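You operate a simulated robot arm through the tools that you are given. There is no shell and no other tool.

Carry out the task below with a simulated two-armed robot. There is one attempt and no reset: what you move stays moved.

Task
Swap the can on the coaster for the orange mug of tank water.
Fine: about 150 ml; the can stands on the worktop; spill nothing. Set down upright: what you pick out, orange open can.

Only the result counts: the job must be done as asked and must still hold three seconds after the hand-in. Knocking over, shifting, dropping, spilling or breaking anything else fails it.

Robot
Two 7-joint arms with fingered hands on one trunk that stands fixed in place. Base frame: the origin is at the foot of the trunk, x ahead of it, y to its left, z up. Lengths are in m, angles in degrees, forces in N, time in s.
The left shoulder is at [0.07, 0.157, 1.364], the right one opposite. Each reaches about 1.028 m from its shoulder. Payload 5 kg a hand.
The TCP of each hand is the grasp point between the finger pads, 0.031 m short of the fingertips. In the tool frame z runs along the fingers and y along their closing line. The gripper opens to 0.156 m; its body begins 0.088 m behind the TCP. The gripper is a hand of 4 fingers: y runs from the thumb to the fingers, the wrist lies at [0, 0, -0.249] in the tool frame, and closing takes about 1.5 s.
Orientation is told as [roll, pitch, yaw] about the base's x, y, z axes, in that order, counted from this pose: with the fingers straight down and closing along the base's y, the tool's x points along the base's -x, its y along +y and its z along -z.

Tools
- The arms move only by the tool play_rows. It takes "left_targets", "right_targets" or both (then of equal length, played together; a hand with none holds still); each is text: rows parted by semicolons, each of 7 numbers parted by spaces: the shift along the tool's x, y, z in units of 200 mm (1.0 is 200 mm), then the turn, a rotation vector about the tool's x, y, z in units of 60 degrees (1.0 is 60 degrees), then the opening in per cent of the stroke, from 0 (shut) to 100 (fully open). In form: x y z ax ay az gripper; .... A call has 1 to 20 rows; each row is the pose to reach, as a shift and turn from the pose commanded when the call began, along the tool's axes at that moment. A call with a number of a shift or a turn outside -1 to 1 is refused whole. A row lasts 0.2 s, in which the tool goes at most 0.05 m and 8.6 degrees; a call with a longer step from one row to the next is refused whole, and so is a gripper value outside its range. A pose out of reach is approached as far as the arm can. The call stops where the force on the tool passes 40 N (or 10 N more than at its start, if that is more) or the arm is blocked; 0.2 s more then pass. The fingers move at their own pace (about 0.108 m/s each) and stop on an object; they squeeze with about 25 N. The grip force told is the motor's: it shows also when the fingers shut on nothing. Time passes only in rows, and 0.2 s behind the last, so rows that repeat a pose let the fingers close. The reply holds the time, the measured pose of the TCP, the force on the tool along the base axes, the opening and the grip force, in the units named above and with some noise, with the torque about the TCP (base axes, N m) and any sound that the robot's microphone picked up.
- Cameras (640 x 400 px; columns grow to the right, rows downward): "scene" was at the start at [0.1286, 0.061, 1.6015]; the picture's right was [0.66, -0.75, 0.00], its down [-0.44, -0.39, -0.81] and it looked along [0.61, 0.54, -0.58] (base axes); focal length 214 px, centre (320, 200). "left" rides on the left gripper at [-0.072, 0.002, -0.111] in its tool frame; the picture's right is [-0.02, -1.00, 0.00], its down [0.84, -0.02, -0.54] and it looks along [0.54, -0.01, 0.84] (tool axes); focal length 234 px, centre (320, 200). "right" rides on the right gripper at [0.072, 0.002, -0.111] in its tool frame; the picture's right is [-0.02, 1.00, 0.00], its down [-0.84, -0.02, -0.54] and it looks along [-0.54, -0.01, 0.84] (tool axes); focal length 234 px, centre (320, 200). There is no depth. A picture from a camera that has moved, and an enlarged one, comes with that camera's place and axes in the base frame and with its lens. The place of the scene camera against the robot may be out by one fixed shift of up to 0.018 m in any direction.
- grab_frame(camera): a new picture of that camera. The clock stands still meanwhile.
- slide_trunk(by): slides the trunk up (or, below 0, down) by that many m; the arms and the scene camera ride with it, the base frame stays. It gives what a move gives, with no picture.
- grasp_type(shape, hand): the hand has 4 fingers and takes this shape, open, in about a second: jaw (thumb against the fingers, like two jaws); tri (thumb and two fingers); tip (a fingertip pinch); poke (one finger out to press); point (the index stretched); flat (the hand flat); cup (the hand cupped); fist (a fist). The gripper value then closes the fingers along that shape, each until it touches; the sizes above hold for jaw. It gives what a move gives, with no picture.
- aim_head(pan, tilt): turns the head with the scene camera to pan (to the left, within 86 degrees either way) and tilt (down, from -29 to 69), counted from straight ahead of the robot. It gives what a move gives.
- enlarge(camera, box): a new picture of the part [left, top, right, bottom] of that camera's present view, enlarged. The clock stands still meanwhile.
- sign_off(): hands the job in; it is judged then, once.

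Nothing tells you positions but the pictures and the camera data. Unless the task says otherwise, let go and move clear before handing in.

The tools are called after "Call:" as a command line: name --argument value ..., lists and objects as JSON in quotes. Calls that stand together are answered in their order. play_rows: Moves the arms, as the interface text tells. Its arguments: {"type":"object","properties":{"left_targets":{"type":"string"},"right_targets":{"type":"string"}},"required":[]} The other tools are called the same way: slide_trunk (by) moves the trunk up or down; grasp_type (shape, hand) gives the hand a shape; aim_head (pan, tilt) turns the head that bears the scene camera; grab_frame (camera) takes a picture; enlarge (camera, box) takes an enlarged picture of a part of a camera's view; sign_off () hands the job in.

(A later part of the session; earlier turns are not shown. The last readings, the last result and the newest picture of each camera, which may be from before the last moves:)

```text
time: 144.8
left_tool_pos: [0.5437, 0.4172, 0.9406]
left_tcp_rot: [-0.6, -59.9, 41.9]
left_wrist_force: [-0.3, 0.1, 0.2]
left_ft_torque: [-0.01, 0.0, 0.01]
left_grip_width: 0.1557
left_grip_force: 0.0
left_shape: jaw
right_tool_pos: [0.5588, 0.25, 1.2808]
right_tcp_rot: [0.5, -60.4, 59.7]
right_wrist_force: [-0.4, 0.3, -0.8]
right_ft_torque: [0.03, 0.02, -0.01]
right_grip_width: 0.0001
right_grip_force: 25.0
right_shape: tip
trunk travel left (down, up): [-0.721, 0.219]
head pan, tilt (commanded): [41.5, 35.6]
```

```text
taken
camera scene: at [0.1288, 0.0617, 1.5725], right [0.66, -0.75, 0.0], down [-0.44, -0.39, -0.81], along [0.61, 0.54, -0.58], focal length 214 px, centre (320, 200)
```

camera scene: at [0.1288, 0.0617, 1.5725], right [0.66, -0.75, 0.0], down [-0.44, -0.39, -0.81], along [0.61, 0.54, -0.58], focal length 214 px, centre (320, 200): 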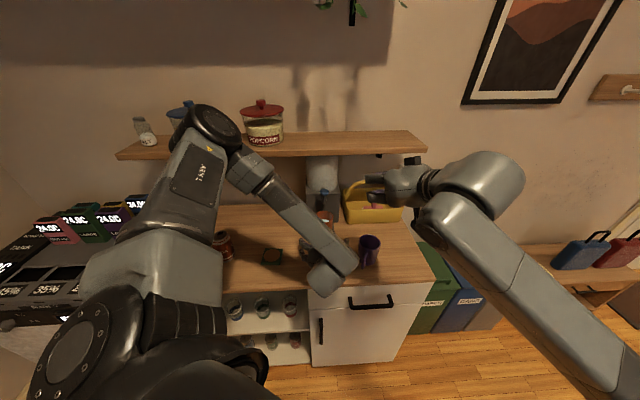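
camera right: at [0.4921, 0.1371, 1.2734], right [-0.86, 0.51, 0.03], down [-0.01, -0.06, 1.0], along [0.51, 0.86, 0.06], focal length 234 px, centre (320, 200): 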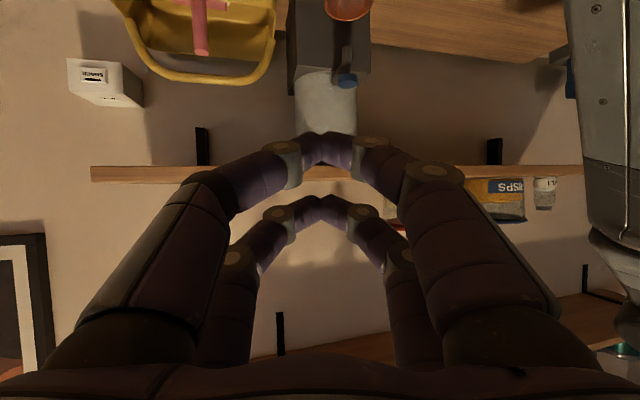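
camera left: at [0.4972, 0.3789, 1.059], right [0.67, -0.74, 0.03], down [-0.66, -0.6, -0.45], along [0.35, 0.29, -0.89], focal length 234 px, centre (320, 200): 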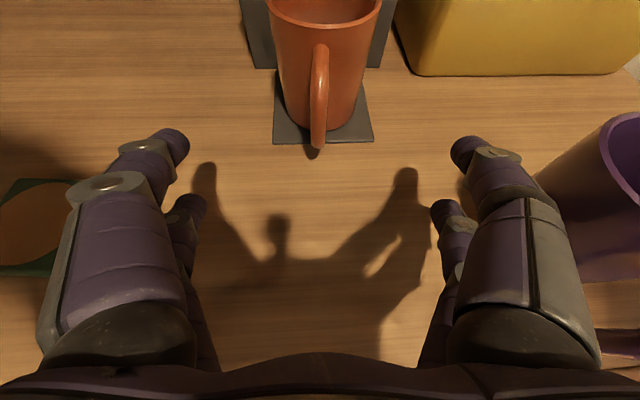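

Call:
play_rows --right_targets "-0.016 0.026 0.148 0 0 0 0; -0.032 0.053 0.296 0 0 0 0; -0.049 0.079 0.444 0 0 0 0; -0.065 0.105 0.591 0 0 0 0; -0.081 0.132 0.739 0 0 0 0; -0.097 0.158 0.887 0 0 0 0; -0.097 0.158 0.887 0 0 0 0"

Call:
play_rows --right_targets "-0.017 0.028 0.159 0 0 0 0; -0.035 0.057 0.318 0 0 0 0; -0.052 0.085 0.477 0 0 0 0; -0.052 0.085 0.477 0 0 0 0"

Call:
enlarge --camera "right" --box '[240, 0, 420, 240]'

Call:
grab_frame --camera "scene"

```text
time: 146.4
left_tool_pos: [0.5432, 0.4162, 0.9403]
left_tcp_rot: [-0.5, -60.0, 41.7]
left_wrist_force: [-0.1, -0.4, 0.4]
left_ft_torque: [-0.03, 0.01, -0.02]
left_grip_width: 0.156
left_grip_force: 0.1
left_shape: jaw
right_tool_pos: [0.6142, 0.408, 1.2119]
right_tcp_rot: [0.6, -60.5, 59.7]
right_wrist_force: [-0.7, 0.2, -0.5]
right_ft_torque: [0.01, 0.0, 0.02]
right_grip_width: 0.0001
right_grip_force: 24.7
right_shape: tip
trunk travel left (down, up): [-0.721, 0.219]
head pan, tilt (commanded): [41.5, 35.6]
```

```text
time: 147.4
left_tool_pos: [0.5441, 0.4172, 0.9405]
left_tcp_rot: [-0.5, -59.9, 41.7]
left_wrist_force: [-0.3, -0.2, -0.1]
left_ft_torque: [0.0, -0.04, 0.02]
left_grip_width: 0.1558
left_grip_force: 0.0
left_shape: jaw
right_tool_pos: [0.6414, 0.4921, 1.1725]
right_tcp_rot: [0.6, -60.3, 59.7]
right_wrist_force: [0.0, 0.1, -0.3]
right_ft_torque: [-0.02, 0.03, -0.01]
right_grip_width: 0.0002
right_grip_force: 25.4
right_shape: tip
trunk travel left (down, up): [-0.721, 0.219]
head pan, tilt (commanded): [41.5, 35.6]
```

```text
1.67 times, centred on (330, 120) of right
camera zoom: at [0.5755, 0.379, 1.1647], right [-0.86, 0.51, 0.03], down [-0.01, -0.06, 1.0], along [0.51, 0.86, 0.06], focal length 390 px, centre (303, 333)
```

zoom: 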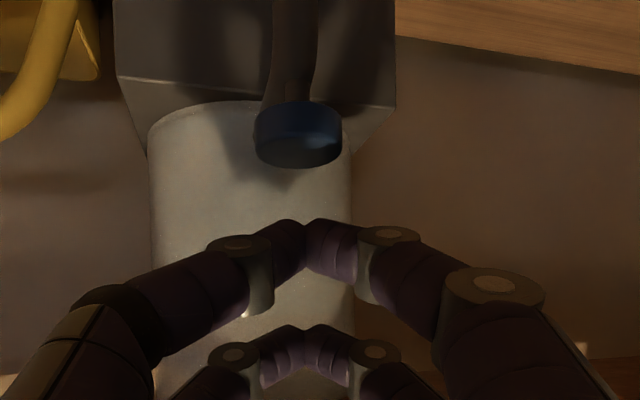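

```text
taken
camera scene: at [0.1289, 0.0607, 1.5725], right [0.66, -0.75, 0.0], down [-0.44, -0.39, -0.81], along [0.61, 0.54, -0.58], focal length 214 px, centre (320, 200)
```

scene: 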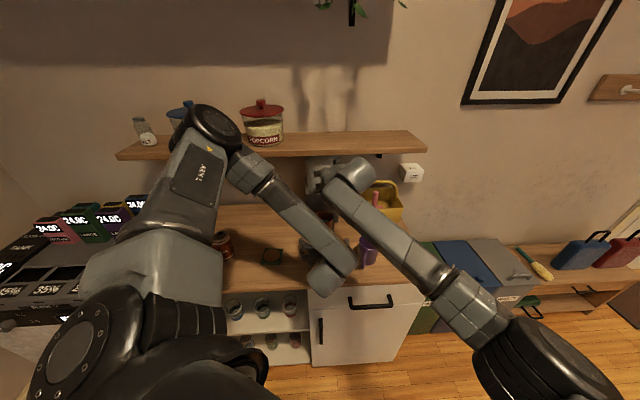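

Aligned over the knob and clear of the left hand. One short press of the same kind as the earlier 0.6 s one (~12 ml).

Call:
play_rows --right_targets "0.0813 -0.01 0.0462 0 0 0 0; 0.0813 -0.01 0.0462 0 0 0 0; 0.152 -0.01 0.0865 0 0 0 0; 0.152 -0.01 0.0865 0 0 0 0; 0.152 -0.01 0.0865 0 0 0 0; 0.0813 -0.01 0.0462 0 0 0 0; 0 0 0 0 0 0 0; 0 0 0 0 0 0 0"

Call:
enlarge --camera "right" --box '[240, 0, 420, 240]'

Call:
grab_frame --camera "left"

```text
time: 149.2
left_tool_pos: [0.5433, 0.4171, 0.9408]
left_tcp_rot: [-0.5, -59.8, 41.8]
left_wrist_force: [-0.1, 0.1, -1.2]
left_ft_torque: [-0.05, 0.0, -0.03]
left_grip_width: 0.1559
left_grip_force: 0.0
left_shape: jaw
right_tool_pos: [0.6414, 0.4927, 1.1728]
right_tcp_rot: [0.5, -60.4, 59.6]
right_wrist_force: [-0.5, 0.1, 0.0]
right_ft_torque: [-0.02, 0.01, -0.01]
right_grip_width: 0.0
right_grip_force: 24.8
right_shape: tip
trunk travel left (down, up): [-0.721, 0.219]
head pan, tilt (commanded): [41.5, 35.6]
```

```text
1.67 times, centred on (330, 120) of right
camera zoom: at [0.5746, 0.3787, 1.1649], right [-0.86, 0.51, 0.03], down [-0.01, -0.06, 1.0], along [0.51, 0.86, 0.06], focal length 390 px, centre (303, 333)
```

zoom: 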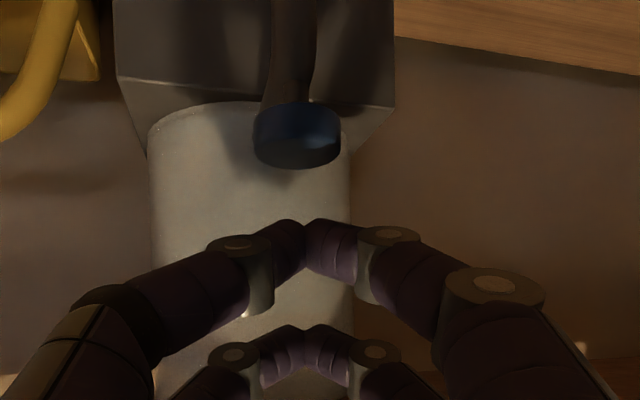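

```text
taken
camera left: at [0.4975, 0.3793, 1.0588], right [0.67, -0.74, 0.03], down [-0.66, -0.61, -0.45], along [0.35, 0.29, -0.89], focal length 234 px, centre (320, 200)
```

left: 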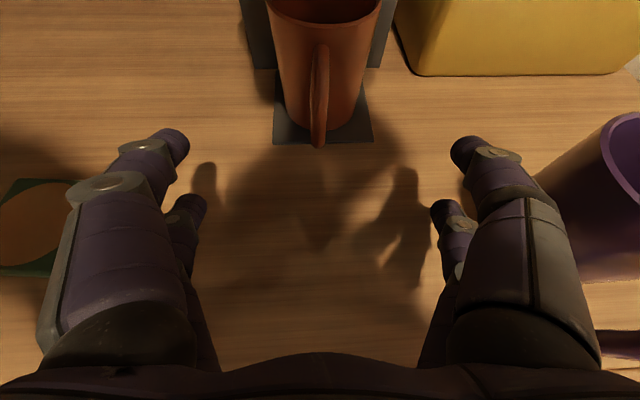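

Now I'll withdraw the right hand along its path.

Call:
play_rows --right_targets "0.0 0 -0.14 0 0 0 0; 0.02 0.001 -0.3 0 0 0 0; 0.04 0.003 -0.46 0 0 0 0; 0.06 0.005 -0.62 0 0 0 0; 0.075 0.007 -0.8 0 0 0 0; 0.09 0.008 -0.97 0 0 0 0; 0.09 0.008 -0.97 0 0 0 0"

Call:
play_rows --right_targets "-0.05 -0.03 -0.12 0 0.05 0 0; -0.1 -0.1 -0.22 0 0.15 0 0; -0.15 -0.18 -0.32 0 0.27 0 0; -0.2 -0.28 -0.42 0 0.4 0 0; -0.24 -0.38 -0.5 0 0.53 0 0; -0.27 -0.48 -0.57 0 0.66 0 0; -0.29 -0.58 -0.63 0 0.79 0 0; -0.29 -0.58 -0.63 0 0.79 0 0"

Call:
grab_frame --camera "scene"

Call:
grab_frame --camera "left"

```text
time: 150.8
left_tool_pos: [0.5439, 0.4185, 0.9401]
left_tcp_rot: [-0.7, -59.9, 41.8]
left_wrist_force: [-0.2, 0.4, -0.9]
left_ft_torque: [-0.01, 0.01, -0.01]
left_grip_width: 0.1558
left_grip_force: 0.1
left_shape: jaw
right_tool_pos: [0.5509, 0.3378, 1.2532]
right_tcp_rot: [0.5, -60.3, 59.7]
right_wrist_force: [-0.1, -0.9, 0.3]
right_ft_torque: [0.0, 0.0, -0.03]
right_grip_width: 0.0
right_grip_force: 25.0
right_shape: tip
trunk travel left (down, up): [-0.721, 0.219]
head pan, tilt (commanded): [41.5, 35.6]
```

```text
time: 152.6
left_tool_pos: [0.5436, 0.416, 0.9403]
left_tcp_rot: [-0.6, -60.0, 41.7]
left_wrist_force: [0.1, 1.1, -0.4]
left_ft_torque: [-0.01, -0.01, 0.0]
left_grip_width: 0.156
left_grip_force: 0.1
left_shape: jaw
right_tool_pos: [0.6134, 0.2104, 1.3653]
right_tcp_rot: [0.3, -12.9, 60.2]
right_wrist_force: [0.2, 0.1, 0.3]
right_ft_torque: [0.07, -0.01, 0.0]
right_grip_width: 0.0
right_grip_force: 24.5
right_shape: tip
trunk travel left (down, up): [-0.721, 0.219]
head pan, tilt (commanded): [41.5, 35.6]
```

```text
taken
camera scene: at [0.1287, 0.0606, 1.5725], right [0.66, -0.75, 0.0], down [-0.44, -0.39, -0.81], along [0.61, 0.54, -0.58], focal length 214 px, centre (320, 200)
```

scene: 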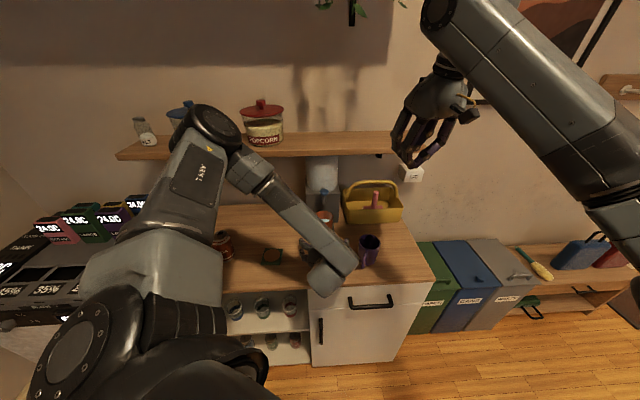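

```text
taken
camera left: at [0.4973, 0.3789, 1.0591], right [0.67, -0.74, 0.03], down [-0.66, -0.6, -0.45], along [0.35, 0.29, -0.89], focal length 234 px, centre (320, 200)
```

left: 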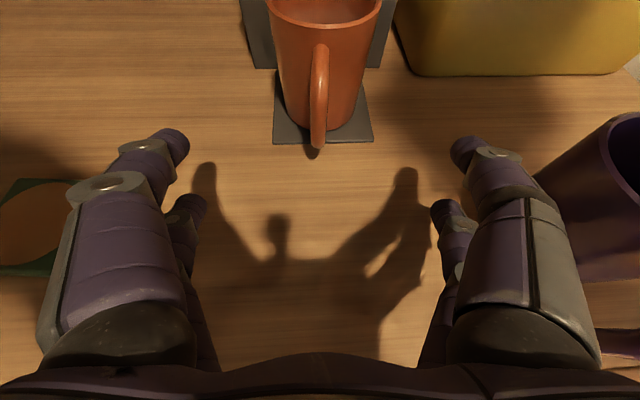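

Call:
play_rows --left_targets "-0.05 0 0.087 0 0 0 100; -0.1 0 0.173 0 0 0 100; -0.15 0 0.26 0 0 0 100; -0.2 0 0.346 0 0 0 100; -0.25 0 0.433 0 0 0 100; -0.275 0 0.476 0 0 0 100; -0.275 0 0.476 0 0 0 100" --right_targets "0.148 -0.036 -0.034 0 0 0 0; 0.297 -0.072 -0.068 0 0 0 0; 0.445 -0.109 -0.103 0 0 0 0; 0.593 -0.145 -0.137 0 0 0 0; 0.742 -0.181 -0.171 0 0 0 0; 0.89 -0.217 -0.205 0 0 0 0; 0.89 -0.217 -0.205 0 0 0 0"

Call:
grab_frame --camera "left"

```text
time: 154.2
left_tool_pos: [0.625, 0.489, 0.9394]
left_tcp_rot: [-0.6, -59.9, 41.8]
left_wrist_force: [0.1, -0.7, -0.6]
left_ft_torque: [-0.03, 0.0, 0.0]
left_grip_width: 0.1562
left_grip_force: 0.0
left_shape: jaw
right_tool_pos: [0.5592, 0.0302, 1.3641]
right_tcp_rot: [0.3, -13.0, 60.1]
right_wrist_force: [0.6, 0.3, 0.5]
right_ft_torque: [0.0, 0.01, 0.03]
right_grip_width: 0.0
right_grip_force: 25.1
right_shape: tip
trunk travel left (down, up): [-0.721, 0.219]
head pan, tilt (commanded): [41.5, 35.6]
```

```text
taken
camera left: at [0.5802, 0.4519, 1.0575], right [0.67, -0.74, 0.03], down [-0.66, -0.61, -0.45], along [0.35, 0.29, -0.89], focal length 234 px, centre (320, 200)
```

left: 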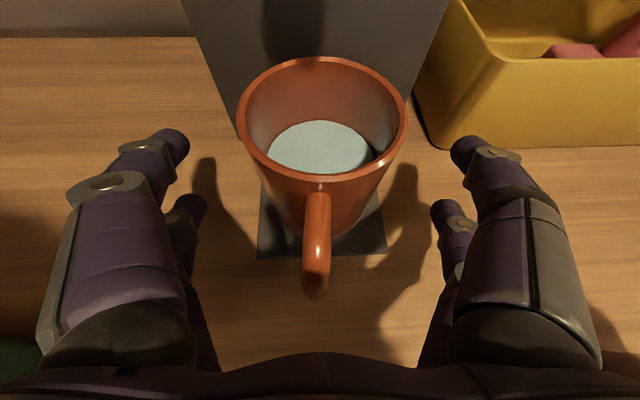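

Call:
play_rows --left_targets "-0.026 0 0.045 0 0 0 100; -0.052 0 0.09 0 0 0 100; -0.076 0 0.1316 0 0 0 100; -0.076 0 0.1316 0 0 0 100"

Call:
enlarge --camera "left" --box '[210, 80, 430, 270]'

```text
time: 155.2
left_tool_pos: [0.6497, 0.5074, 0.941]
left_tcp_rot: [-0.5, -60.0, 41.6]
left_wrist_force: [-0.4, -0.3, -0.4]
left_ft_torque: [-0.03, -0.01, -0.02]
left_grip_width: 0.1559
left_grip_force: 0.0
left_shape: jaw
right_tool_pos: [0.56, 0.0303, 1.3645]
right_tcp_rot: [0.4, -13.0, 60.1]
right_wrist_force: [0.1, -0.3, 0.2]
right_ft_torque: [0.02, 0.03, 0.01]
right_grip_width: 0.0001
right_grip_force: 24.9
right_shape: tip
trunk travel left (down, up): [-0.721, 0.219]
head pan, tilt (commanded): [41.5, 35.6]
```

```text
2.11 times, centred on (320, 175) of left
camera zoom: at [0.6025, 0.4708, 1.0582], right [0.67, -0.74, 0.03], down [-0.66, -0.6, -0.45], along [0.35, 0.29, -0.89], focal length 493 px, centre (320, 253)
```

zoom: 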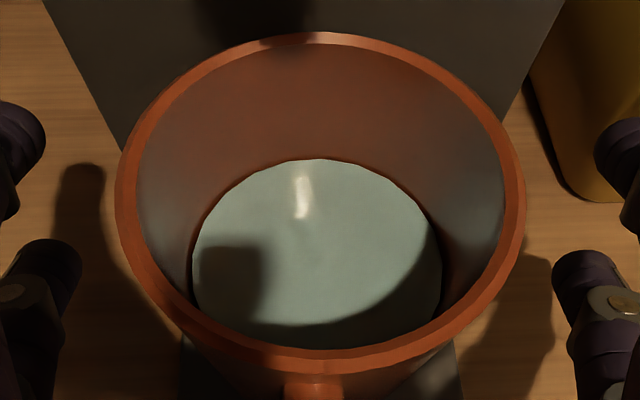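

The level has risen slightly as intended – I judge about 150 ml now. I'll grip the mug again.

Call:
play_rows --left_targets "0 0 0 0 0 0 85; 0 0 0 0 0 0 70; 0 0 0 0 0 0 58; 0 0 0 0 0 0 50; 0 0 0 0 0 0 43; 0 0 0 0 0 0 38; 0 0 0 0 0 0 35; 0 0 0 0 0 0 35; 0 0 0 0 0 0 35"

Call:
play_rows --left_targets "-0.01 0 -0.006 0 0 0 35; -0.028 0 -0.016 0 0 0 35; -0.048 0 -0.028 0 0 0 35; -0.068 0 -0.039 0 0 0 35; -0.082 0 -0.047 0 0 0 35; -0.0866 0 -0.05 0 0 0 35; -0.0866 0 -0.05 0 0 0 35; -0.0866 0 -0.05 0 0 0 35"

Call:
play_rows --left_targets "0 0 0 0 0 0 35"

Call:
play_rows --left_targets "0 0 0 0 0 0 35"

Call:
play_rows --left_targets "0 0 0 0 0 0 35"

Call:
play_rows --left_targets "0 0 0 0 0 0 35"

Call:
grab_frame --camera "left"

```text
time: 157.2
left_tool_pos: [0.6491, 0.5072, 0.9399]
left_tcp_rot: [-0.5, -59.9, 41.7]
left_wrist_force: [1.6, 1.6, 0.7]
left_ft_torque: [0.01, 0.03, -0.02]
left_grip_width: 0.0507
left_grip_force: 25.0
left_shape: jaw
right_tool_pos: [0.5584, 0.0298, 1.3642]
right_tcp_rot: [0.3, -13.0, 60.1]
right_wrist_force: [-0.2, 1.3, 0.6]
right_ft_torque: [-0.02, -0.02, -0.02]
right_grip_width: 0.0001
right_grip_force: 24.7
right_shape: tip
trunk travel left (down, up): [-0.721, 0.219]
head pan, tilt (commanded): [41.5, 35.6]
```

```text
time: 159.0
left_tool_pos: [0.6497, 0.5089, 0.9601]
left_tcp_rot: [-0.4, -59.9, 41.8]
left_wrist_force: [-0.2, -0.3, -5.0]
left_ft_torque: [0.03, -0.04, 0.0]
left_grip_width: 0.0505
left_grip_force: 24.9
left_shape: jaw
right_tool_pos: [0.5595, 0.0312, 1.3653]
right_tcp_rot: [0.3, -12.9, 60.1]
right_wrist_force: [0.7, -0.4, -0.3]
right_ft_torque: [-0.03, -0.01, 0.0]
right_grip_width: 0.0002
right_grip_force: 24.7
right_shape: tip
trunk travel left (down, up): [-0.721, 0.219]
head pan, tilt (commanded): [41.5, 35.6]
```

```text
time: 159.4
left_tool_pos: [0.6492, 0.5101, 0.96]
left_tcp_rot: [-0.5, -59.9, 41.8]
left_wrist_force: [-1.0, 0.8, -4.5]
left_ft_torque: [0.02, 0.02, 0.03]
left_grip_width: 0.0506
left_grip_force: 25.3
left_shape: jaw
right_tool_pos: [0.5604, 0.0312, 1.3656]
right_tcp_rot: [0.4, -12.8, 60.1]
right_wrist_force: [-0.2, 0.2, 0.1]
right_ft_torque: [-0.01, 0.02, 0.02]
right_grip_width: 0.0
right_grip_force: 25.3
right_shape: tip
trunk travel left (down, up): [-0.721, 0.219]
head pan, tilt (commanded): [41.5, 35.6]
```

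```text
time: 159.8
left_tool_pos: [0.6489, 0.5079, 0.959]
left_tcp_rot: [-0.4, -59.9, 41.8]
left_wrist_force: [0.0, -0.2, -4.7]
left_ft_torque: [0.04, -0.08, 0.02]
left_grip_width: 0.0506
left_grip_force: 25.5
left_shape: jaw
right_tool_pos: [0.5596, 0.0313, 1.3651]
right_tcp_rot: [0.3, -12.9, 60.1]
right_wrist_force: [0.3, -0.6, 1.2]
right_ft_torque: [-0.02, -0.01, 0.01]
right_grip_width: 0.0
right_grip_force: 25.3
right_shape: tip
trunk travel left (down, up): [-0.721, 0.219]
head pan, tilt (commanded): [41.5, 35.6]
```

```text
time: 160.2
left_tool_pos: [0.6494, 0.5085, 0.9587]
left_tcp_rot: [-0.5, -59.9, 41.8]
left_wrist_force: [0.7, 0.0, -5.8]
left_ft_torque: [0.06, -0.03, -0.02]
left_grip_width: 0.0503
left_grip_force: 25.3
left_shape: jaw
right_tool_pos: [0.5602, 0.0314, 1.364]
right_tcp_rot: [0.3, -12.9, 60.0]
right_wrist_force: [-0.1, 0.3, -0.7]
right_ft_torque: [-0.03, -0.03, 0.0]
right_grip_width: 0.0
right_grip_force: 25.1
right_shape: tip
trunk travel left (down, up): [-0.721, 0.219]
head pan, tilt (commanded): [41.5, 35.6]
```

```text
time: 160.6
left_tool_pos: [0.6478, 0.5086, 0.9586]
left_tcp_rot: [-0.5, -59.9, 41.7]
left_wrist_force: [-0.4, -0.3, -5.0]
left_ft_torque: [0.03, -0.03, 0.02]
left_grip_width: 0.0504
left_grip_force: 25.4
left_shape: jaw
right_tool_pos: [0.5606, 0.0311, 1.3653]
right_tcp_rot: [0.3, -12.9, 60.1]
right_wrist_force: [-0.9, 0.3, -0.6]
right_ft_torque: [0.01, 0.0, -0.01]
right_grip_width: 0.0001
right_grip_force: 25.0
right_shape: tip
trunk travel left (down, up): [-0.721, 0.219]
head pan, tilt (commanded): [41.5, 35.6]
```

```text
taken
camera left: at [0.6028, 0.4715, 1.0774], right [0.67, -0.74, 0.03], down [-0.66, -0.61, -0.45], along [0.35, 0.29, -0.89], focal length 234 px, centre (320, 200)
```

left: 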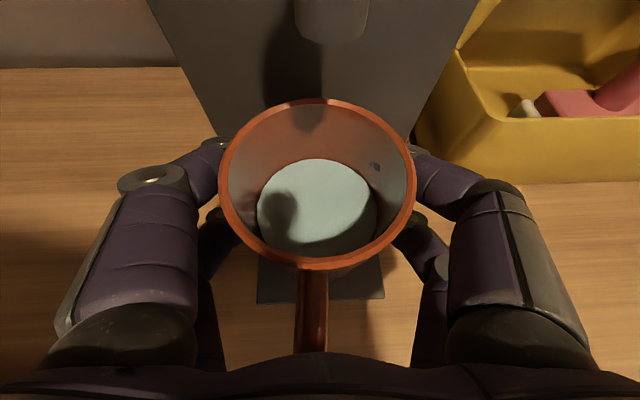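

The mug weighs in heavier now and hangs upright. I'll carry it smoothly out from under the tap to the free spot in front.

Call:
play_rows --left_targets "0.007 0.002 -0.012 0 0 0 35; 0.024 0.008 -0.041 0 0 0 35; 0.051 0.017 -0.089 0 0 0 35; 0.085 0.028 -0.148 0 0 0 35; 0.123 0.04 -0.212 0 0 0 35; 0.164 0.053 -0.283 0 0 0 35; 0.205 0.066 -0.354 0 0 0 35; 0.242 0.078 -0.419 0 0 0 35; 0.276 0.089 -0.478 0 0 0 35; 0.307 0.099 -0.531 0 0 0 35; 0.327 0.106 -0.566 0 0 0 35; 0.341 0.11 -0.59 0 0 0 35; 0.341 0.11 -0.59 0 0 0 35; 0.341 0.11 -0.59 0 0 0 35"

Call:
grab_frame --camera "left"

Call:
grab_frame --camera "scene"

```text
time: 163.6
left_tool_pos: [0.5312, 0.435, 0.9592]
left_tcp_rot: [-0.5, -59.9, 41.6]
left_wrist_force: [-0.6, 0.3, -4.8]
left_ft_torque: [0.0, -0.04, 0.02]
left_grip_width: 0.0505
left_grip_force: 24.5
left_shape: jaw
right_tool_pos: [0.5594, 0.0309, 1.3653]
right_tcp_rot: [0.3, -12.9, 60.1]
right_wrist_force: [0.1, 0.4, -0.1]
right_ft_torque: [-0.01, 0.0, 0.01]
right_grip_width: 0.0
right_grip_force: 24.7
right_shape: tip
trunk travel left (down, up): [-0.721, 0.219]
head pan, tilt (commanded): [41.5, 35.6]
```

```text
taken
camera left: at [0.4861, 0.398, 1.0774], right [0.67, -0.74, 0.03], down [-0.66, -0.61, -0.45], along [0.35, 0.29, -0.89], focal length 234 px, centre (320, 200)
```

left: 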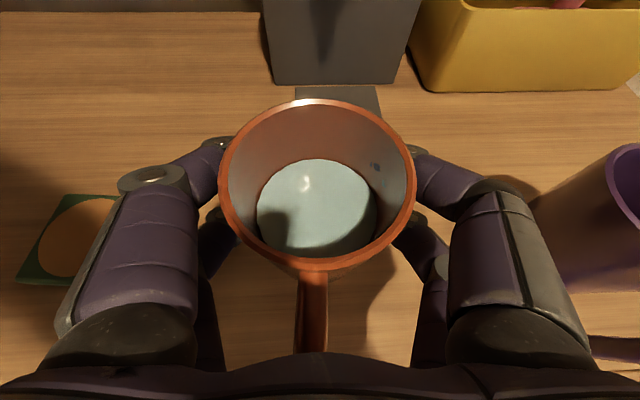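

```text
taken
camera scene: at [0.1292, 0.0613, 1.5724], right [0.66, -0.75, 0.0], down [-0.44, -0.39, -0.81], along [0.61, 0.54, -0.58], focal length 214 px, centre (320, 200)
```

scene: 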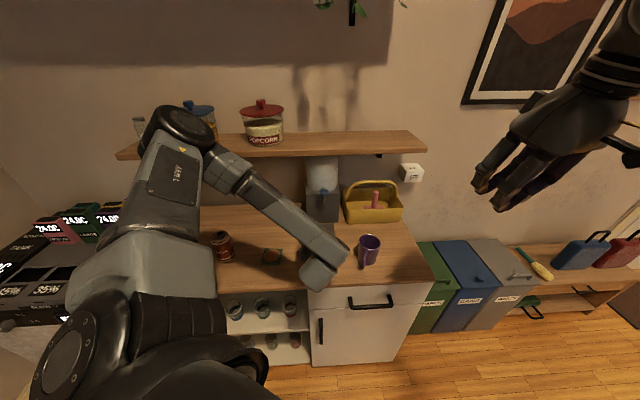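

The water is calm. I'll set the mug down here on the worktop, creeping at the end.

Call:
play_rows --left_targets "0.015 0 0.0087 0 0 0 35; 0.04 0 0.023 0 0 0 35; 0.062 0 0.0358 0 0 0 35; 0.078 0 0.045 0 0 0 35; 0.0866 0 0.05 0 0 0 35; 0.0909 0 0.0525 0 0 0 35; 0.0909 0 0.0525 0 0 0 35"

Call:
play_rows --left_targets "0.0043 0 0.0025 0 0 0 35; 0.0087 0 0.005 0 0 0 35; 0.0087 0 0.005 0 0 0 35"

```text
time: 165.2
left_tool_pos: [0.5322, 0.4353, 0.9388]
left_tcp_rot: [-0.5, -59.9, 41.7]
left_wrist_force: [-0.2, -0.2, -5.6]
left_ft_torque: [0.06, -0.06, 0.0]
left_grip_width: 0.0506
left_grip_force: 24.8
left_shape: jaw
right_tool_pos: [0.5598, 0.0302, 1.365]
right_tcp_rot: [0.3, -12.9, 60.1]
right_wrist_force: [-0.5, -1.1, 0.0]
right_ft_torque: [-0.01, -0.02, -0.01]
right_grip_width: 0.0
right_grip_force: 25.8
right_shape: tip
trunk travel left (down, up): [-0.721, 0.219]
head pan, tilt (commanded): [41.5, 35.6]
```

```text
time: 166.0
left_tool_pos: [0.5311, 0.4344, 0.9363]
left_tcp_rot: [-0.4, -59.9, 41.8]
left_wrist_force: [0.7, 1.1, -1.6]
left_ft_torque: [0.02, 0.06, -0.04]
left_grip_width: 0.0504
left_grip_force: 24.8
left_shape: jaw
right_tool_pos: [0.56, 0.0318, 1.3646]
right_tcp_rot: [0.4, -12.9, 60.2]
right_wrist_force: [0.8, -1.2, -0.2]
right_ft_torque: [0.04, -0.03, 0.01]
right_grip_width: 0.0
right_grip_force: 25.2
right_shape: tip
trunk travel left (down, up): [-0.721, 0.219]
head pan, tilt (commanded): [41.5, 35.6]
```

Call:
play_rows --left_targets "0.0035 0 0.002 0 0 0 35; 0.0035 0 0.002 0 0 0 35"

```text
time: 166.6
left_tool_pos: [0.532, 0.4359, 0.9361]
left_tcp_rot: [-0.7, -60.0, 41.9]
left_wrist_force: [0.9, 1.0, 3.0]
left_ft_torque: [0.05, 0.11, -0.03]
left_grip_width: 0.0505
left_grip_force: 25.1
left_shape: jaw
right_tool_pos: [0.5594, 0.0306, 1.3646]
right_tcp_rot: [0.2, -12.9, 60.1]
right_wrist_force: [-0.1, 0.3, 0.5]
right_ft_torque: [0.03, -0.01, 0.0]
right_grip_width: 0.0
right_grip_force: 25.2
right_shape: tip
trunk travel left (down, up): [-0.721, 0.219]
head pan, tilt (commanded): [41.5, 35.6]
```

The mug stands on the worktop. I'll open the fingers and back off along the finger direction.

Call:
play_rows --left_targets "-0.0035 0 -0.002 0 0 0 35; -0.0035 0 -0.002 0 0 0 45; -0.0035 0 -0.002 0 0 0 58; -0.0035 0 -0.002 0 0 0 75; -0.0035 0 -0.002 0 0 0 100; -0.0035 0 -0.002 0 0 0 100; -0.0035 0 -0.002 0 0 0 100"

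Call:
play_rows --left_targets "0 0 -0.1 0 0 0 100; 0 0 -0.2 0 0 0 100; 0 0 -0.3 0 0 0 100; 0 0 -0.4 0 0 0 100; 0 0 -0.5 0 0 0 100; 0 0 -0.5 0 0 0 100"

Call:
grab_frame --camera "left"

```text
time: 168.2
left_tool_pos: [0.5328, 0.4342, 0.9375]
left_tcp_rot: [-0.5, -59.9, 41.8]
left_wrist_force: [-1.0, 0.8, 0.6]
left_ft_torque: [-0.02, 0.01, 0.0]
left_grip_width: 0.1557
left_grip_force: 0.0
left_shape: jaw
right_tool_pos: [0.5593, 0.0297, 1.3646]
right_tcp_rot: [0.2, -12.8, 60.2]
right_wrist_force: [-0.2, 1.0, -0.4]
right_ft_torque: [0.01, 0.04, -0.01]
right_grip_width: 0.0001
right_grip_force: 24.4
right_shape: tip
trunk travel left (down, up): [-0.721, 0.219]
head pan, tilt (commanded): [41.5, 35.6]
```

```text
time: 169.6
left_tool_pos: [0.4675, 0.3775, 0.9868]
left_tcp_rot: [-0.7, -59.9, 41.8]
left_wrist_force: [-0.2, -0.1, -0.1]
left_ft_torque: [0.0, 0.0, 0.02]
left_grip_width: 0.1557
left_grip_force: 0.0
left_shape: jaw
right_tool_pos: [0.5591, 0.0306, 1.3646]
right_tcp_rot: [0.4, -12.9, 60.2]
right_wrist_force: [-1.2, 0.7, 0.7]
right_ft_torque: [0.0, 0.02, -0.01]
right_grip_width: 0.0
right_grip_force: 25.0
right_shape: tip
trunk travel left (down, up): [-0.721, 0.219]
head pan, tilt (commanded): [41.5, 35.6]
```

```text
taken
camera left: at [0.4205, 0.3408, 1.1047], right [0.67, -0.74, 0.03], down [-0.65, -0.61, -0.45], along [0.35, 0.29, -0.89], focal length 234 px, centre (320, 200)
```

left: 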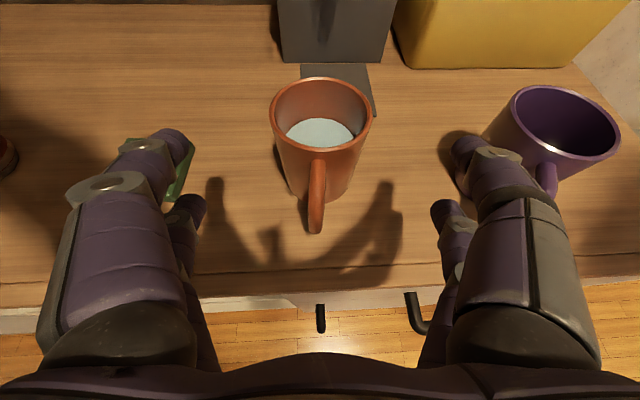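

Call:
slide_trunk --by 0.1

Call:
play_rows --left_targets "0 0 0 0 0.133 0 100; 0 0 0 0 0.267 0 100; 0 0 0 0 0.4 0 100; 0 0 0 0 0.533 0 100; 0 0 0 0 0.667 0 100; 0 0 0 0 0.667 0 100"

Call:
grab_frame --camera "left"

Call:
grab_frame --camera "scene"

```text
time: 171.0
left_tool_pos: [0.4657, 0.3781, 1.0878]
left_tcp_rot: [-0.5, -59.8, 41.8]
left_wrist_force: [0.2, 0.6, -0.1]
left_ft_torque: [-0.02, -0.02, 0.0]
left_grip_width: 0.1559
left_grip_force: 0.0
left_shape: jaw
right_tool_pos: [0.5589, 0.0291, 1.4645]
right_tcp_rot: [0.2, -13.0, 60.1]
right_wrist_force: [0.7, 0.0, 1.2]
right_ft_torque: [-0.02, -0.01, 0.01]
right_grip_width: 0.0004
right_grip_force: 24.5
right_shape: tip
trunk travel left (down, up): [-0.821, 0.119]
head pan, tilt (commanded): [41.5, 35.6]
```

```text
time: 172.4
left_tool_pos: [0.4678, 0.379, 1.0861]
left_tcp_rot: [-0.3, -19.7, 41.5]
left_wrist_force: [0.4, 0.9, 1.0]
left_ft_torque: [-0.02, -0.01, 0.0]
left_grip_width: 0.1559
left_grip_force: 0.1
left_shape: jaw
right_tool_pos: [0.5588, 0.0302, 1.4644]
right_tcp_rot: [0.3, -12.9, 60.1]
right_wrist_force: [0.1, 0.6, -0.8]
right_ft_torque: [0.0, 0.0, -0.02]
right_grip_width: 0.0
right_grip_force: 25.5
right_shape: tip
trunk travel left (down, up): [-0.821, 0.119]
head pan, tilt (commanded): [41.5, 35.6]
```

```text
taken
camera left: at [0.4885, 0.4003, 1.2155], right [0.68, -0.74, 0.01], down [-0.72, -0.66, 0.23], along [-0.16, -0.16, -0.97], focal length 234 px, centre (320, 200)
```

left: 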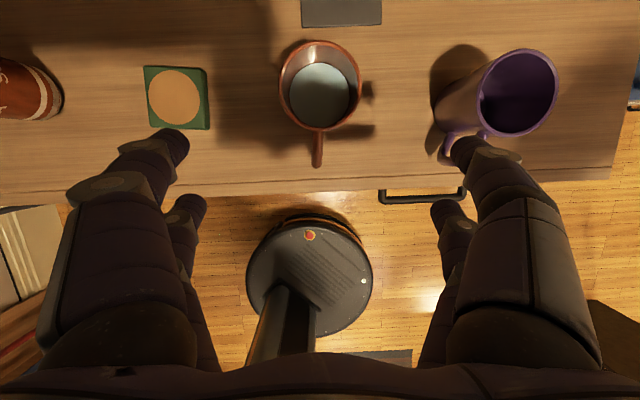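

```text
taken
camera scene: at [0.129, 0.0608, 1.6725], right [0.66, -0.75, 0.0], down [-0.44, -0.39, -0.81], along [0.61, 0.54, -0.58], focal length 214 px, centre (320, 200)
```

scene: 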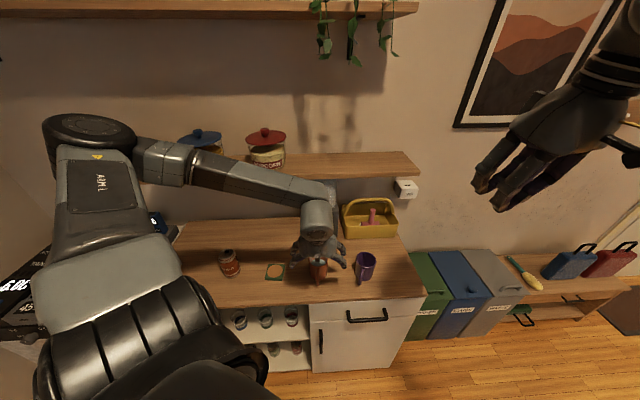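

Good, a near-vertical view into the mug. I'll enlarge it to measure mug position and recheck the level.

Call:
enlarge --camera "left" --box '[270, 30, 370, 180]'

Call:
enlarge --camera "left" --box '[130, 55, 230, 145]'

```text
2.67 times, centred on (320, 105) of left
camera zoom: at [0.4885, 0.4003, 1.2155], right [0.68, -0.74, 0.01], down [-0.72, -0.66, 0.23], along [-0.16, -0.16, -0.97], focal length 624 px, centre (320, 453)
```

zoom: 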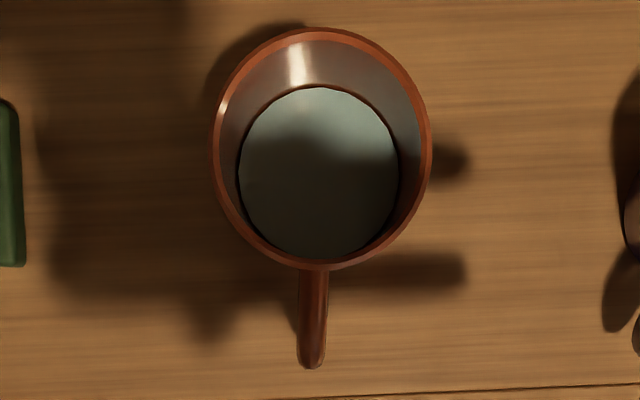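

```text
4.44 times, centred on (180, 100) of left
camera zoom: at [0.4885, 0.4003, 1.2155], right [0.68, -0.74, 0.01], down [-0.72, -0.66, 0.23], along [-0.16, -0.16, -0.97], focal length 1041 px, centre (942, 644)
```

zoom: 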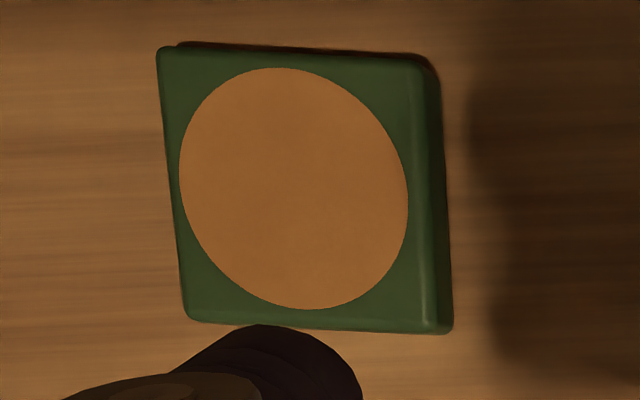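

The mug axis is at about (0.533, 0.437), handle toward the robot. Before carrying water, I'll do a dry run of the empty hand over the coaster in this orientation to be sure it is reachable.

Call:
play_rows --left_targets "-0.066 0.154 0.023 0 0 0 100; -0.131 0.309 0.047 0 0 0 100; -0.197 0.463 0.07 0 0 0 100; -0.262 0.617 0.093 0 0 0 100; -0.328 0.772 0.117 0 0 0 100; -0.393 0.926 0.14 0 0 0 100; -0.393 0.926 0.14 0 0 0 100"

Call:
grab_frame --camera "left"

Call:
grab_frame --camera "scene"

```text
time: 174.0
left_tool_pos: [0.4068, 0.573, 1.0867]
left_tcp_rot: [-0.3, -20.0, 41.3]
left_wrist_force: [0.3, -0.9, 0.3]
left_ft_torque: [0.02, 0.02, -0.03]
left_grip_width: 0.1561
left_grip_force: 0.0
left_shape: jaw
right_tool_pos: [0.5593, 0.0305, 1.4648]
right_tcp_rot: [0.3, -13.0, 60.1]
right_wrist_force: [0.0, 0.4, 0.5]
right_ft_torque: [-0.02, 0.0, -0.04]
right_grip_width: 0.0
right_grip_force: 25.2
right_shape: tip
trunk travel left (down, up): [-0.821, 0.119]
head pan, tilt (commanded): [41.5, 35.6]
```

```text
taken
camera left: at [0.4289, 0.5946, 1.2157], right [0.68, -0.74, 0.01], down [-0.72, -0.66, 0.23], along [-0.16, -0.16, -0.97], focal length 234 px, centre (320, 200)
```

left: 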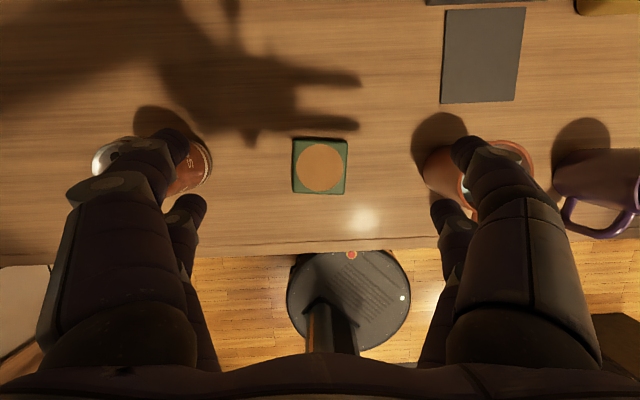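

```text
taken
camera scene: at [0.129, 0.0608, 1.6725], right [0.66, -0.75, 0.0], down [-0.44, -0.39, -0.81], along [0.61, 0.54, -0.58], focal length 214 px, centre (320, 200)
```

scene: 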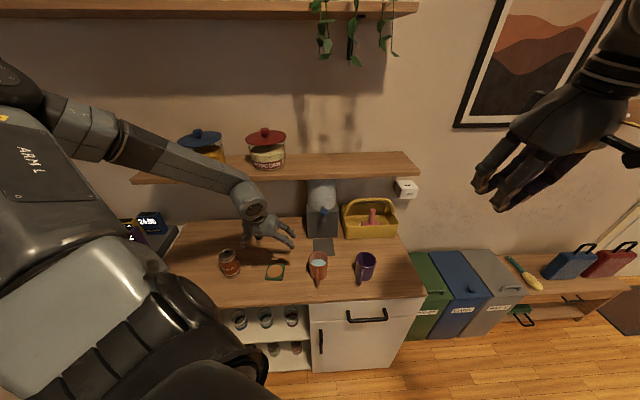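

The coaster position is comfortably reachable, with its centre at about (0.409, 0.574). I'll return over the mug.

Call:
play_rows --left_targets "-0.004 -0.155 0.001 0 0 0 100; -0.008 -0.309 0.003 0 0 0 100; -0.012 -0.464 0.005 0 0 0 100; -0.016 -0.618 0.006 0 0 0 100; -0.02 -0.773 0.008 0 0 0 100; -0.024 -0.9275 0.009 0 0 0 100; -0.024 -0.9275 0.009 0 0 0 100"

Call:
grab_frame --camera "left"

Call:
enlarge --camera "left" --box '[240, 120, 400, 260]'

```text
time: 175.6
left_tool_pos: [0.5326, 0.4361, 1.0878]
left_tcp_rot: [-0.3, -20.0, 41.4]
left_wrist_force: [0.7, -0.4, 0.4]
left_ft_torque: [0.01, 0.0, -0.02]
left_grip_width: 0.1559
left_grip_force: 0.0
left_shape: jaw
right_tool_pos: [0.5582, 0.0312, 1.4647]
right_tcp_rot: [0.2, -13.0, 60.2]
right_wrist_force: [-0.2, 0.2, -0.5]
right_ft_torque: [-0.01, -0.01, -0.02]
right_grip_width: 0.0
right_grip_force: 25.8
right_shape: tip
trunk travel left (down, up): [-0.821, 0.119]
head pan, tilt (commanded): [41.5, 35.6]
```

```text
taken
camera left: at [0.5534, 0.4579, 1.2165], right [0.68, -0.74, 0.01], down [-0.72, -0.66, 0.23], along [-0.16, -0.16, -0.97], focal length 234 px, centre (320, 200)
```

left: 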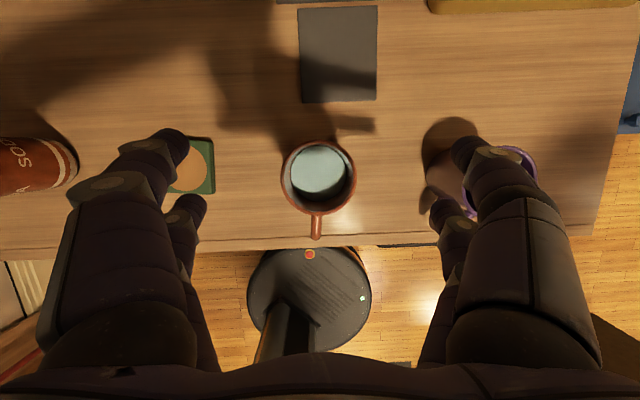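

```text
2.86 times, centred on (320, 190) of left
camera zoom: at [0.5534, 0.4579, 1.2165], right [0.68, -0.74, 0.01], down [-0.72, -0.66, 0.23], along [-0.16, -0.16, -0.97], focal length 669 px, centre (320, 229)
```

zoom: 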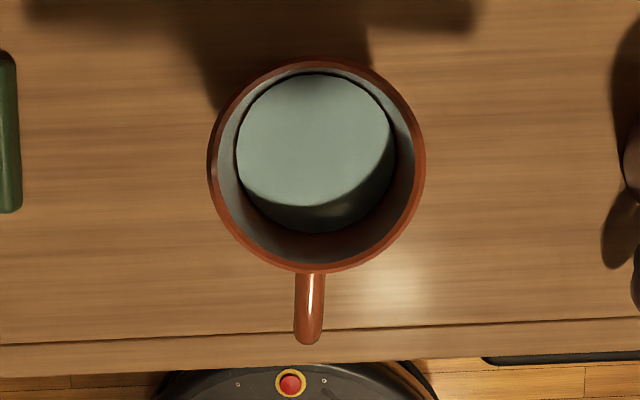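

The mug is centred under the hand. I'll lower with the trunk in two steps, checking in between.

Call:
slide_trunk --by -0.08

Call:
grab_frame --camera "left"

```text
time: 176.7
left_tool_pos: [0.5315, 0.437, 1.0074]
left_tcp_rot: [-0.3, -19.9, 41.4]
left_wrist_force: [0.6, 0.6, 0.3]
left_ft_torque: [0.03, 0.0, 0.03]
left_grip_width: 0.1559
left_grip_force: 0.0
left_shape: jaw
right_tool_pos: [0.5588, 0.0304, 1.3856]
right_tcp_rot: [0.3, -13.0, 60.0]
right_wrist_force: [0.6, 0.6, 0.6]
right_ft_torque: [0.01, -0.03, 0.02]
right_grip_width: 0.0001
right_grip_force: 25.1
right_shape: tip
trunk travel left (down, up): [-0.741, 0.199]
head pan, tilt (commanded): [41.5, 35.6]
```

```text
taken
camera left: at [0.5537, 0.4578, 1.1364], right [0.68, -0.74, 0.01], down [-0.72, -0.66, 0.23], along [-0.16, -0.16, -0.97], focal length 234 px, centre (320, 200)
```

left: 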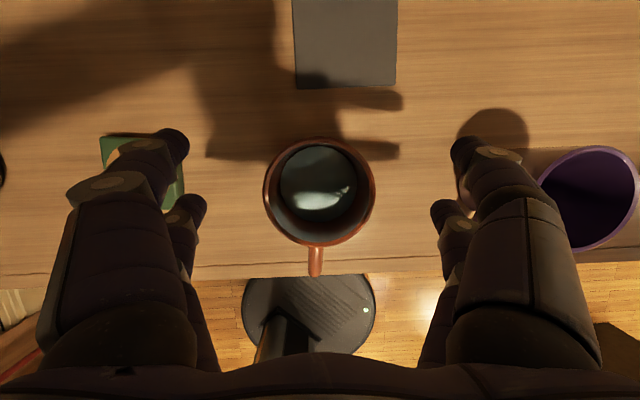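

Call:
slide_trunk --by -0.073

Call:
grab_frame --camera "left"

Call:
enlarge --camera "scene" --box '[260, 170, 380, 300]'

```text
time: 177.8
left_tool_pos: [0.5331, 0.4366, 0.9335]
left_tcp_rot: [-0.3, -20.0, 41.4]
left_wrist_force: [-0.5, -0.1, 0.5]
left_ft_torque: [0.01, -0.04, 0.0]
left_grip_width: 0.1558
left_grip_force: 0.1
left_shape: jaw
right_tool_pos: [0.5594, 0.0311, 1.3125]
right_tcp_rot: [0.2, -12.8, 60.1]
right_wrist_force: [-0.2, 0.3, 0.3]
right_ft_torque: [0.0, 0.0, -0.02]
right_grip_width: 0.0
right_grip_force: 24.9
right_shape: tip
trunk travel left (down, up): [-0.668, 0.272]
head pan, tilt (commanded): [41.5, 35.6]
```

```text
taken
camera left: at [0.5537, 0.4578, 1.0634], right [0.68, -0.74, 0.01], down [-0.72, -0.66, 0.23], along [-0.16, -0.16, -0.97], focal length 234 px, centre (320, 200)
```

left: 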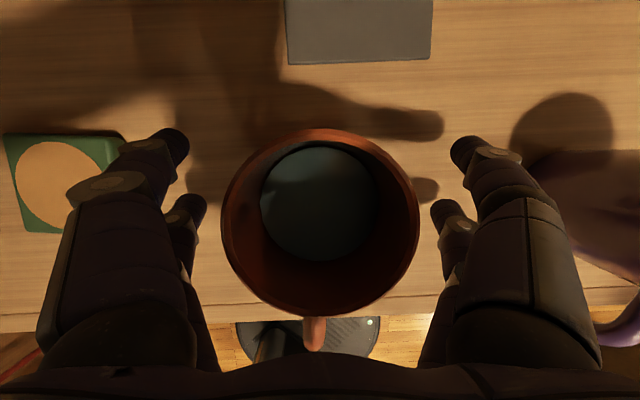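

```text
3.08 times, centred on (320, 235) of scene
camera zoom: at [0.1285, 0.0609, 1.5196], right [0.66, -0.75, 0.0], down [-0.44, -0.39, -0.81], along [0.61, 0.54, -0.58], focal length 660 px, centre (320, 92)
```

zoom: 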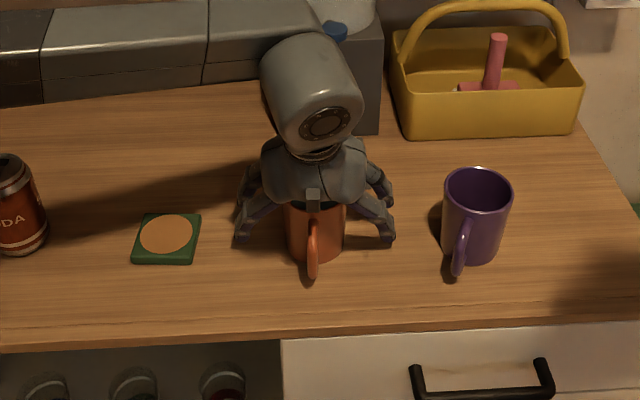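

Everything is aligned: fingers around the mug, handle clear. Closing gently.

Call:
play_rows --left_targets "0 0 0 0 0 0 85; 0 0 0 0 0 0 70; 0 0 0 0 0 0 58; 0 0 0 0 0 0 50; 0 0 0 0 0 0 43; 0 0 0 0 0 0 37; 0 0 0 0 0 0 30; 0 0 0 0 0 0 25; 0 0 0 0 0 0 25; 0 0 0 0 0 0 25"

Call:
grab_frame --camera "left"

Call:
enlarge --camera "scene" --box '[260, 170, 380, 300]'

```text
time: 180.1
left_tool_pos: [0.533, 0.4354, 0.9336]
left_tcp_rot: [-0.3, -19.9, 41.4]
left_wrist_force: [-1.0, -0.5, -0.1]
left_ft_torque: [-0.05, 0.13, 0.01]
left_grip_width: 0.0473
left_grip_force: 25.5
left_shape: jaw
right_tool_pos: [0.5595, 0.0306, 1.3112]
right_tcp_rot: [0.3, -12.9, 60.1]
right_wrist_force: [-1.6, 0.0, 0.6]
right_ft_torque: [0.02, -0.02, 0.02]
right_grip_width: 0.0001
right_grip_force: 24.9
right_shape: tip
trunk travel left (down, up): [-0.668, 0.272]
head pan, tilt (commanded): [41.5, 35.6]
```

```text
taken
camera left: at [0.5537, 0.4578, 1.0632], right [0.68, -0.74, 0.01], down [-0.72, -0.66, 0.23], along [-0.16, -0.16, -0.97], focal length 234 px, centre (320, 200)
```

left: 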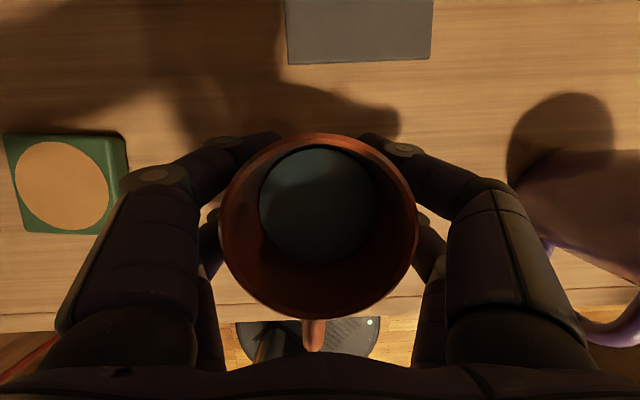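

```text
3.08 times, centred on (320, 235) of scene
camera zoom: at [0.1287, 0.0609, 1.5195], right [0.66, -0.75, 0.0], down [-0.44, -0.39, -0.81], along [0.61, 0.54, -0.58], focal length 660 px, centre (320, 92)
```

zoom: 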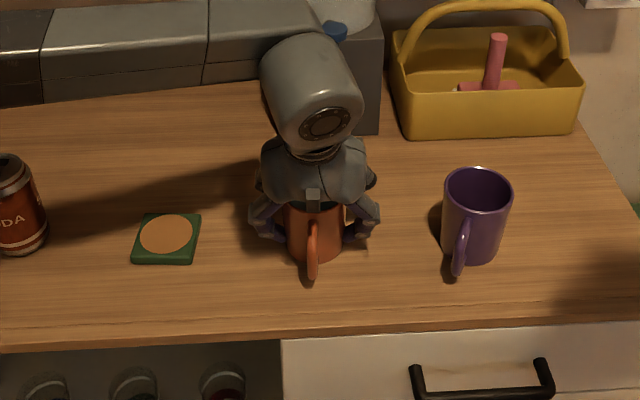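

Gripped securely. I'll lift with the trunk, gently.

Call:
slide_trunk --by 0.02

Call:
slide_trunk --by 0.04

Call:
grab_frame --camera "left"

Call:
enlarge --camera "scene" --box '[260, 170, 380, 300]'

```text
time: 180.7
left_tool_pos: [0.5329, 0.4365, 0.9534]
left_tcp_rot: [-0.3, -19.9, 41.4]
left_wrist_force: [0.7, 0.7, -4.7]
left_ft_torque: [0.02, -0.05, -0.01]
left_grip_width: 0.047
left_grip_force: 25.0
left_shape: jaw
right_tool_pos: [0.5589, 0.0302, 1.3323]
right_tcp_rot: [0.3, -12.9, 60.1]
right_wrist_force: [-0.1, 1.0, -1.0]
right_ft_torque: [0.0, 0.0, 0.0]
right_grip_width: 0.0
right_grip_force: 24.9
right_shape: tip
trunk travel left (down, up): [-0.688, 0.252]
head pan, tilt (commanded): [41.5, 35.6]
```

```text
time: 181.6
left_tool_pos: [0.5332, 0.436, 0.9936]
left_tcp_rot: [-0.3, -19.8, 41.4]
left_wrist_force: [0.6, -0.5, -5.0]
left_ft_torque: [0.03, -0.07, 0.01]
left_grip_width: 0.0444
left_grip_force: 25.0
left_shape: jaw
right_tool_pos: [0.5596, 0.031, 1.3709]
right_tcp_rot: [0.3, -12.9, 60.1]
right_wrist_force: [0.4, 0.5, -0.6]
right_ft_torque: [0.0, -0.01, 0.0]
right_grip_width: 0.0001
right_grip_force: 25.0
right_shape: tip
trunk travel left (down, up): [-0.728, 0.212]
head pan, tilt (commanded): [41.5, 35.6]
```

```text
taken
camera left: at [0.5545, 0.4583, 1.1223], right [0.68, -0.74, 0.01], down [-0.72, -0.66, 0.23], along [-0.16, -0.16, -0.97], focal length 234 px, centre (320, 200)
```

left: 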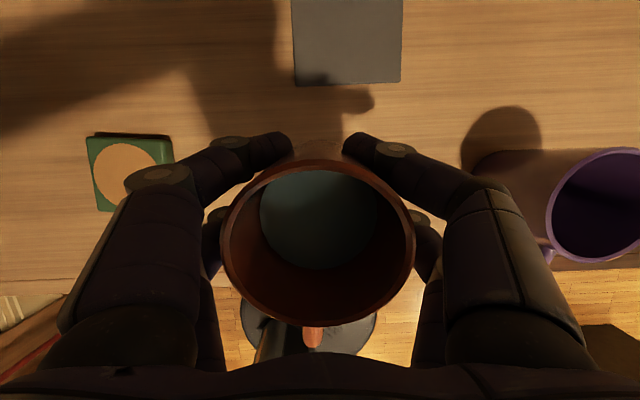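

```text
3.08 times, centred on (320, 235) of scene
camera zoom: at [0.1299, 0.0617, 1.5793], right [0.66, -0.75, 0.0], down [-0.44, -0.39, -0.81], along [0.61, 0.54, -0.58], focal length 660 px, centre (320, 92)
```

zoom: 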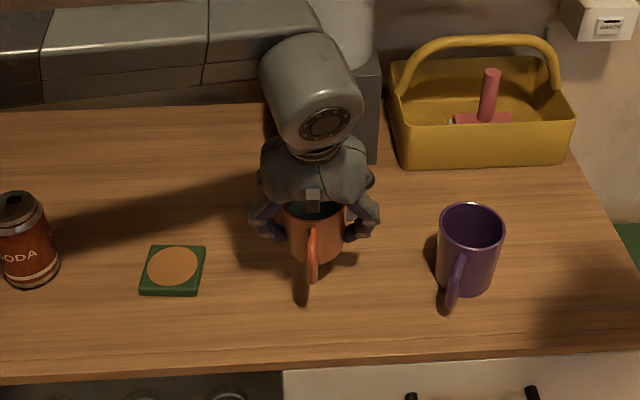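

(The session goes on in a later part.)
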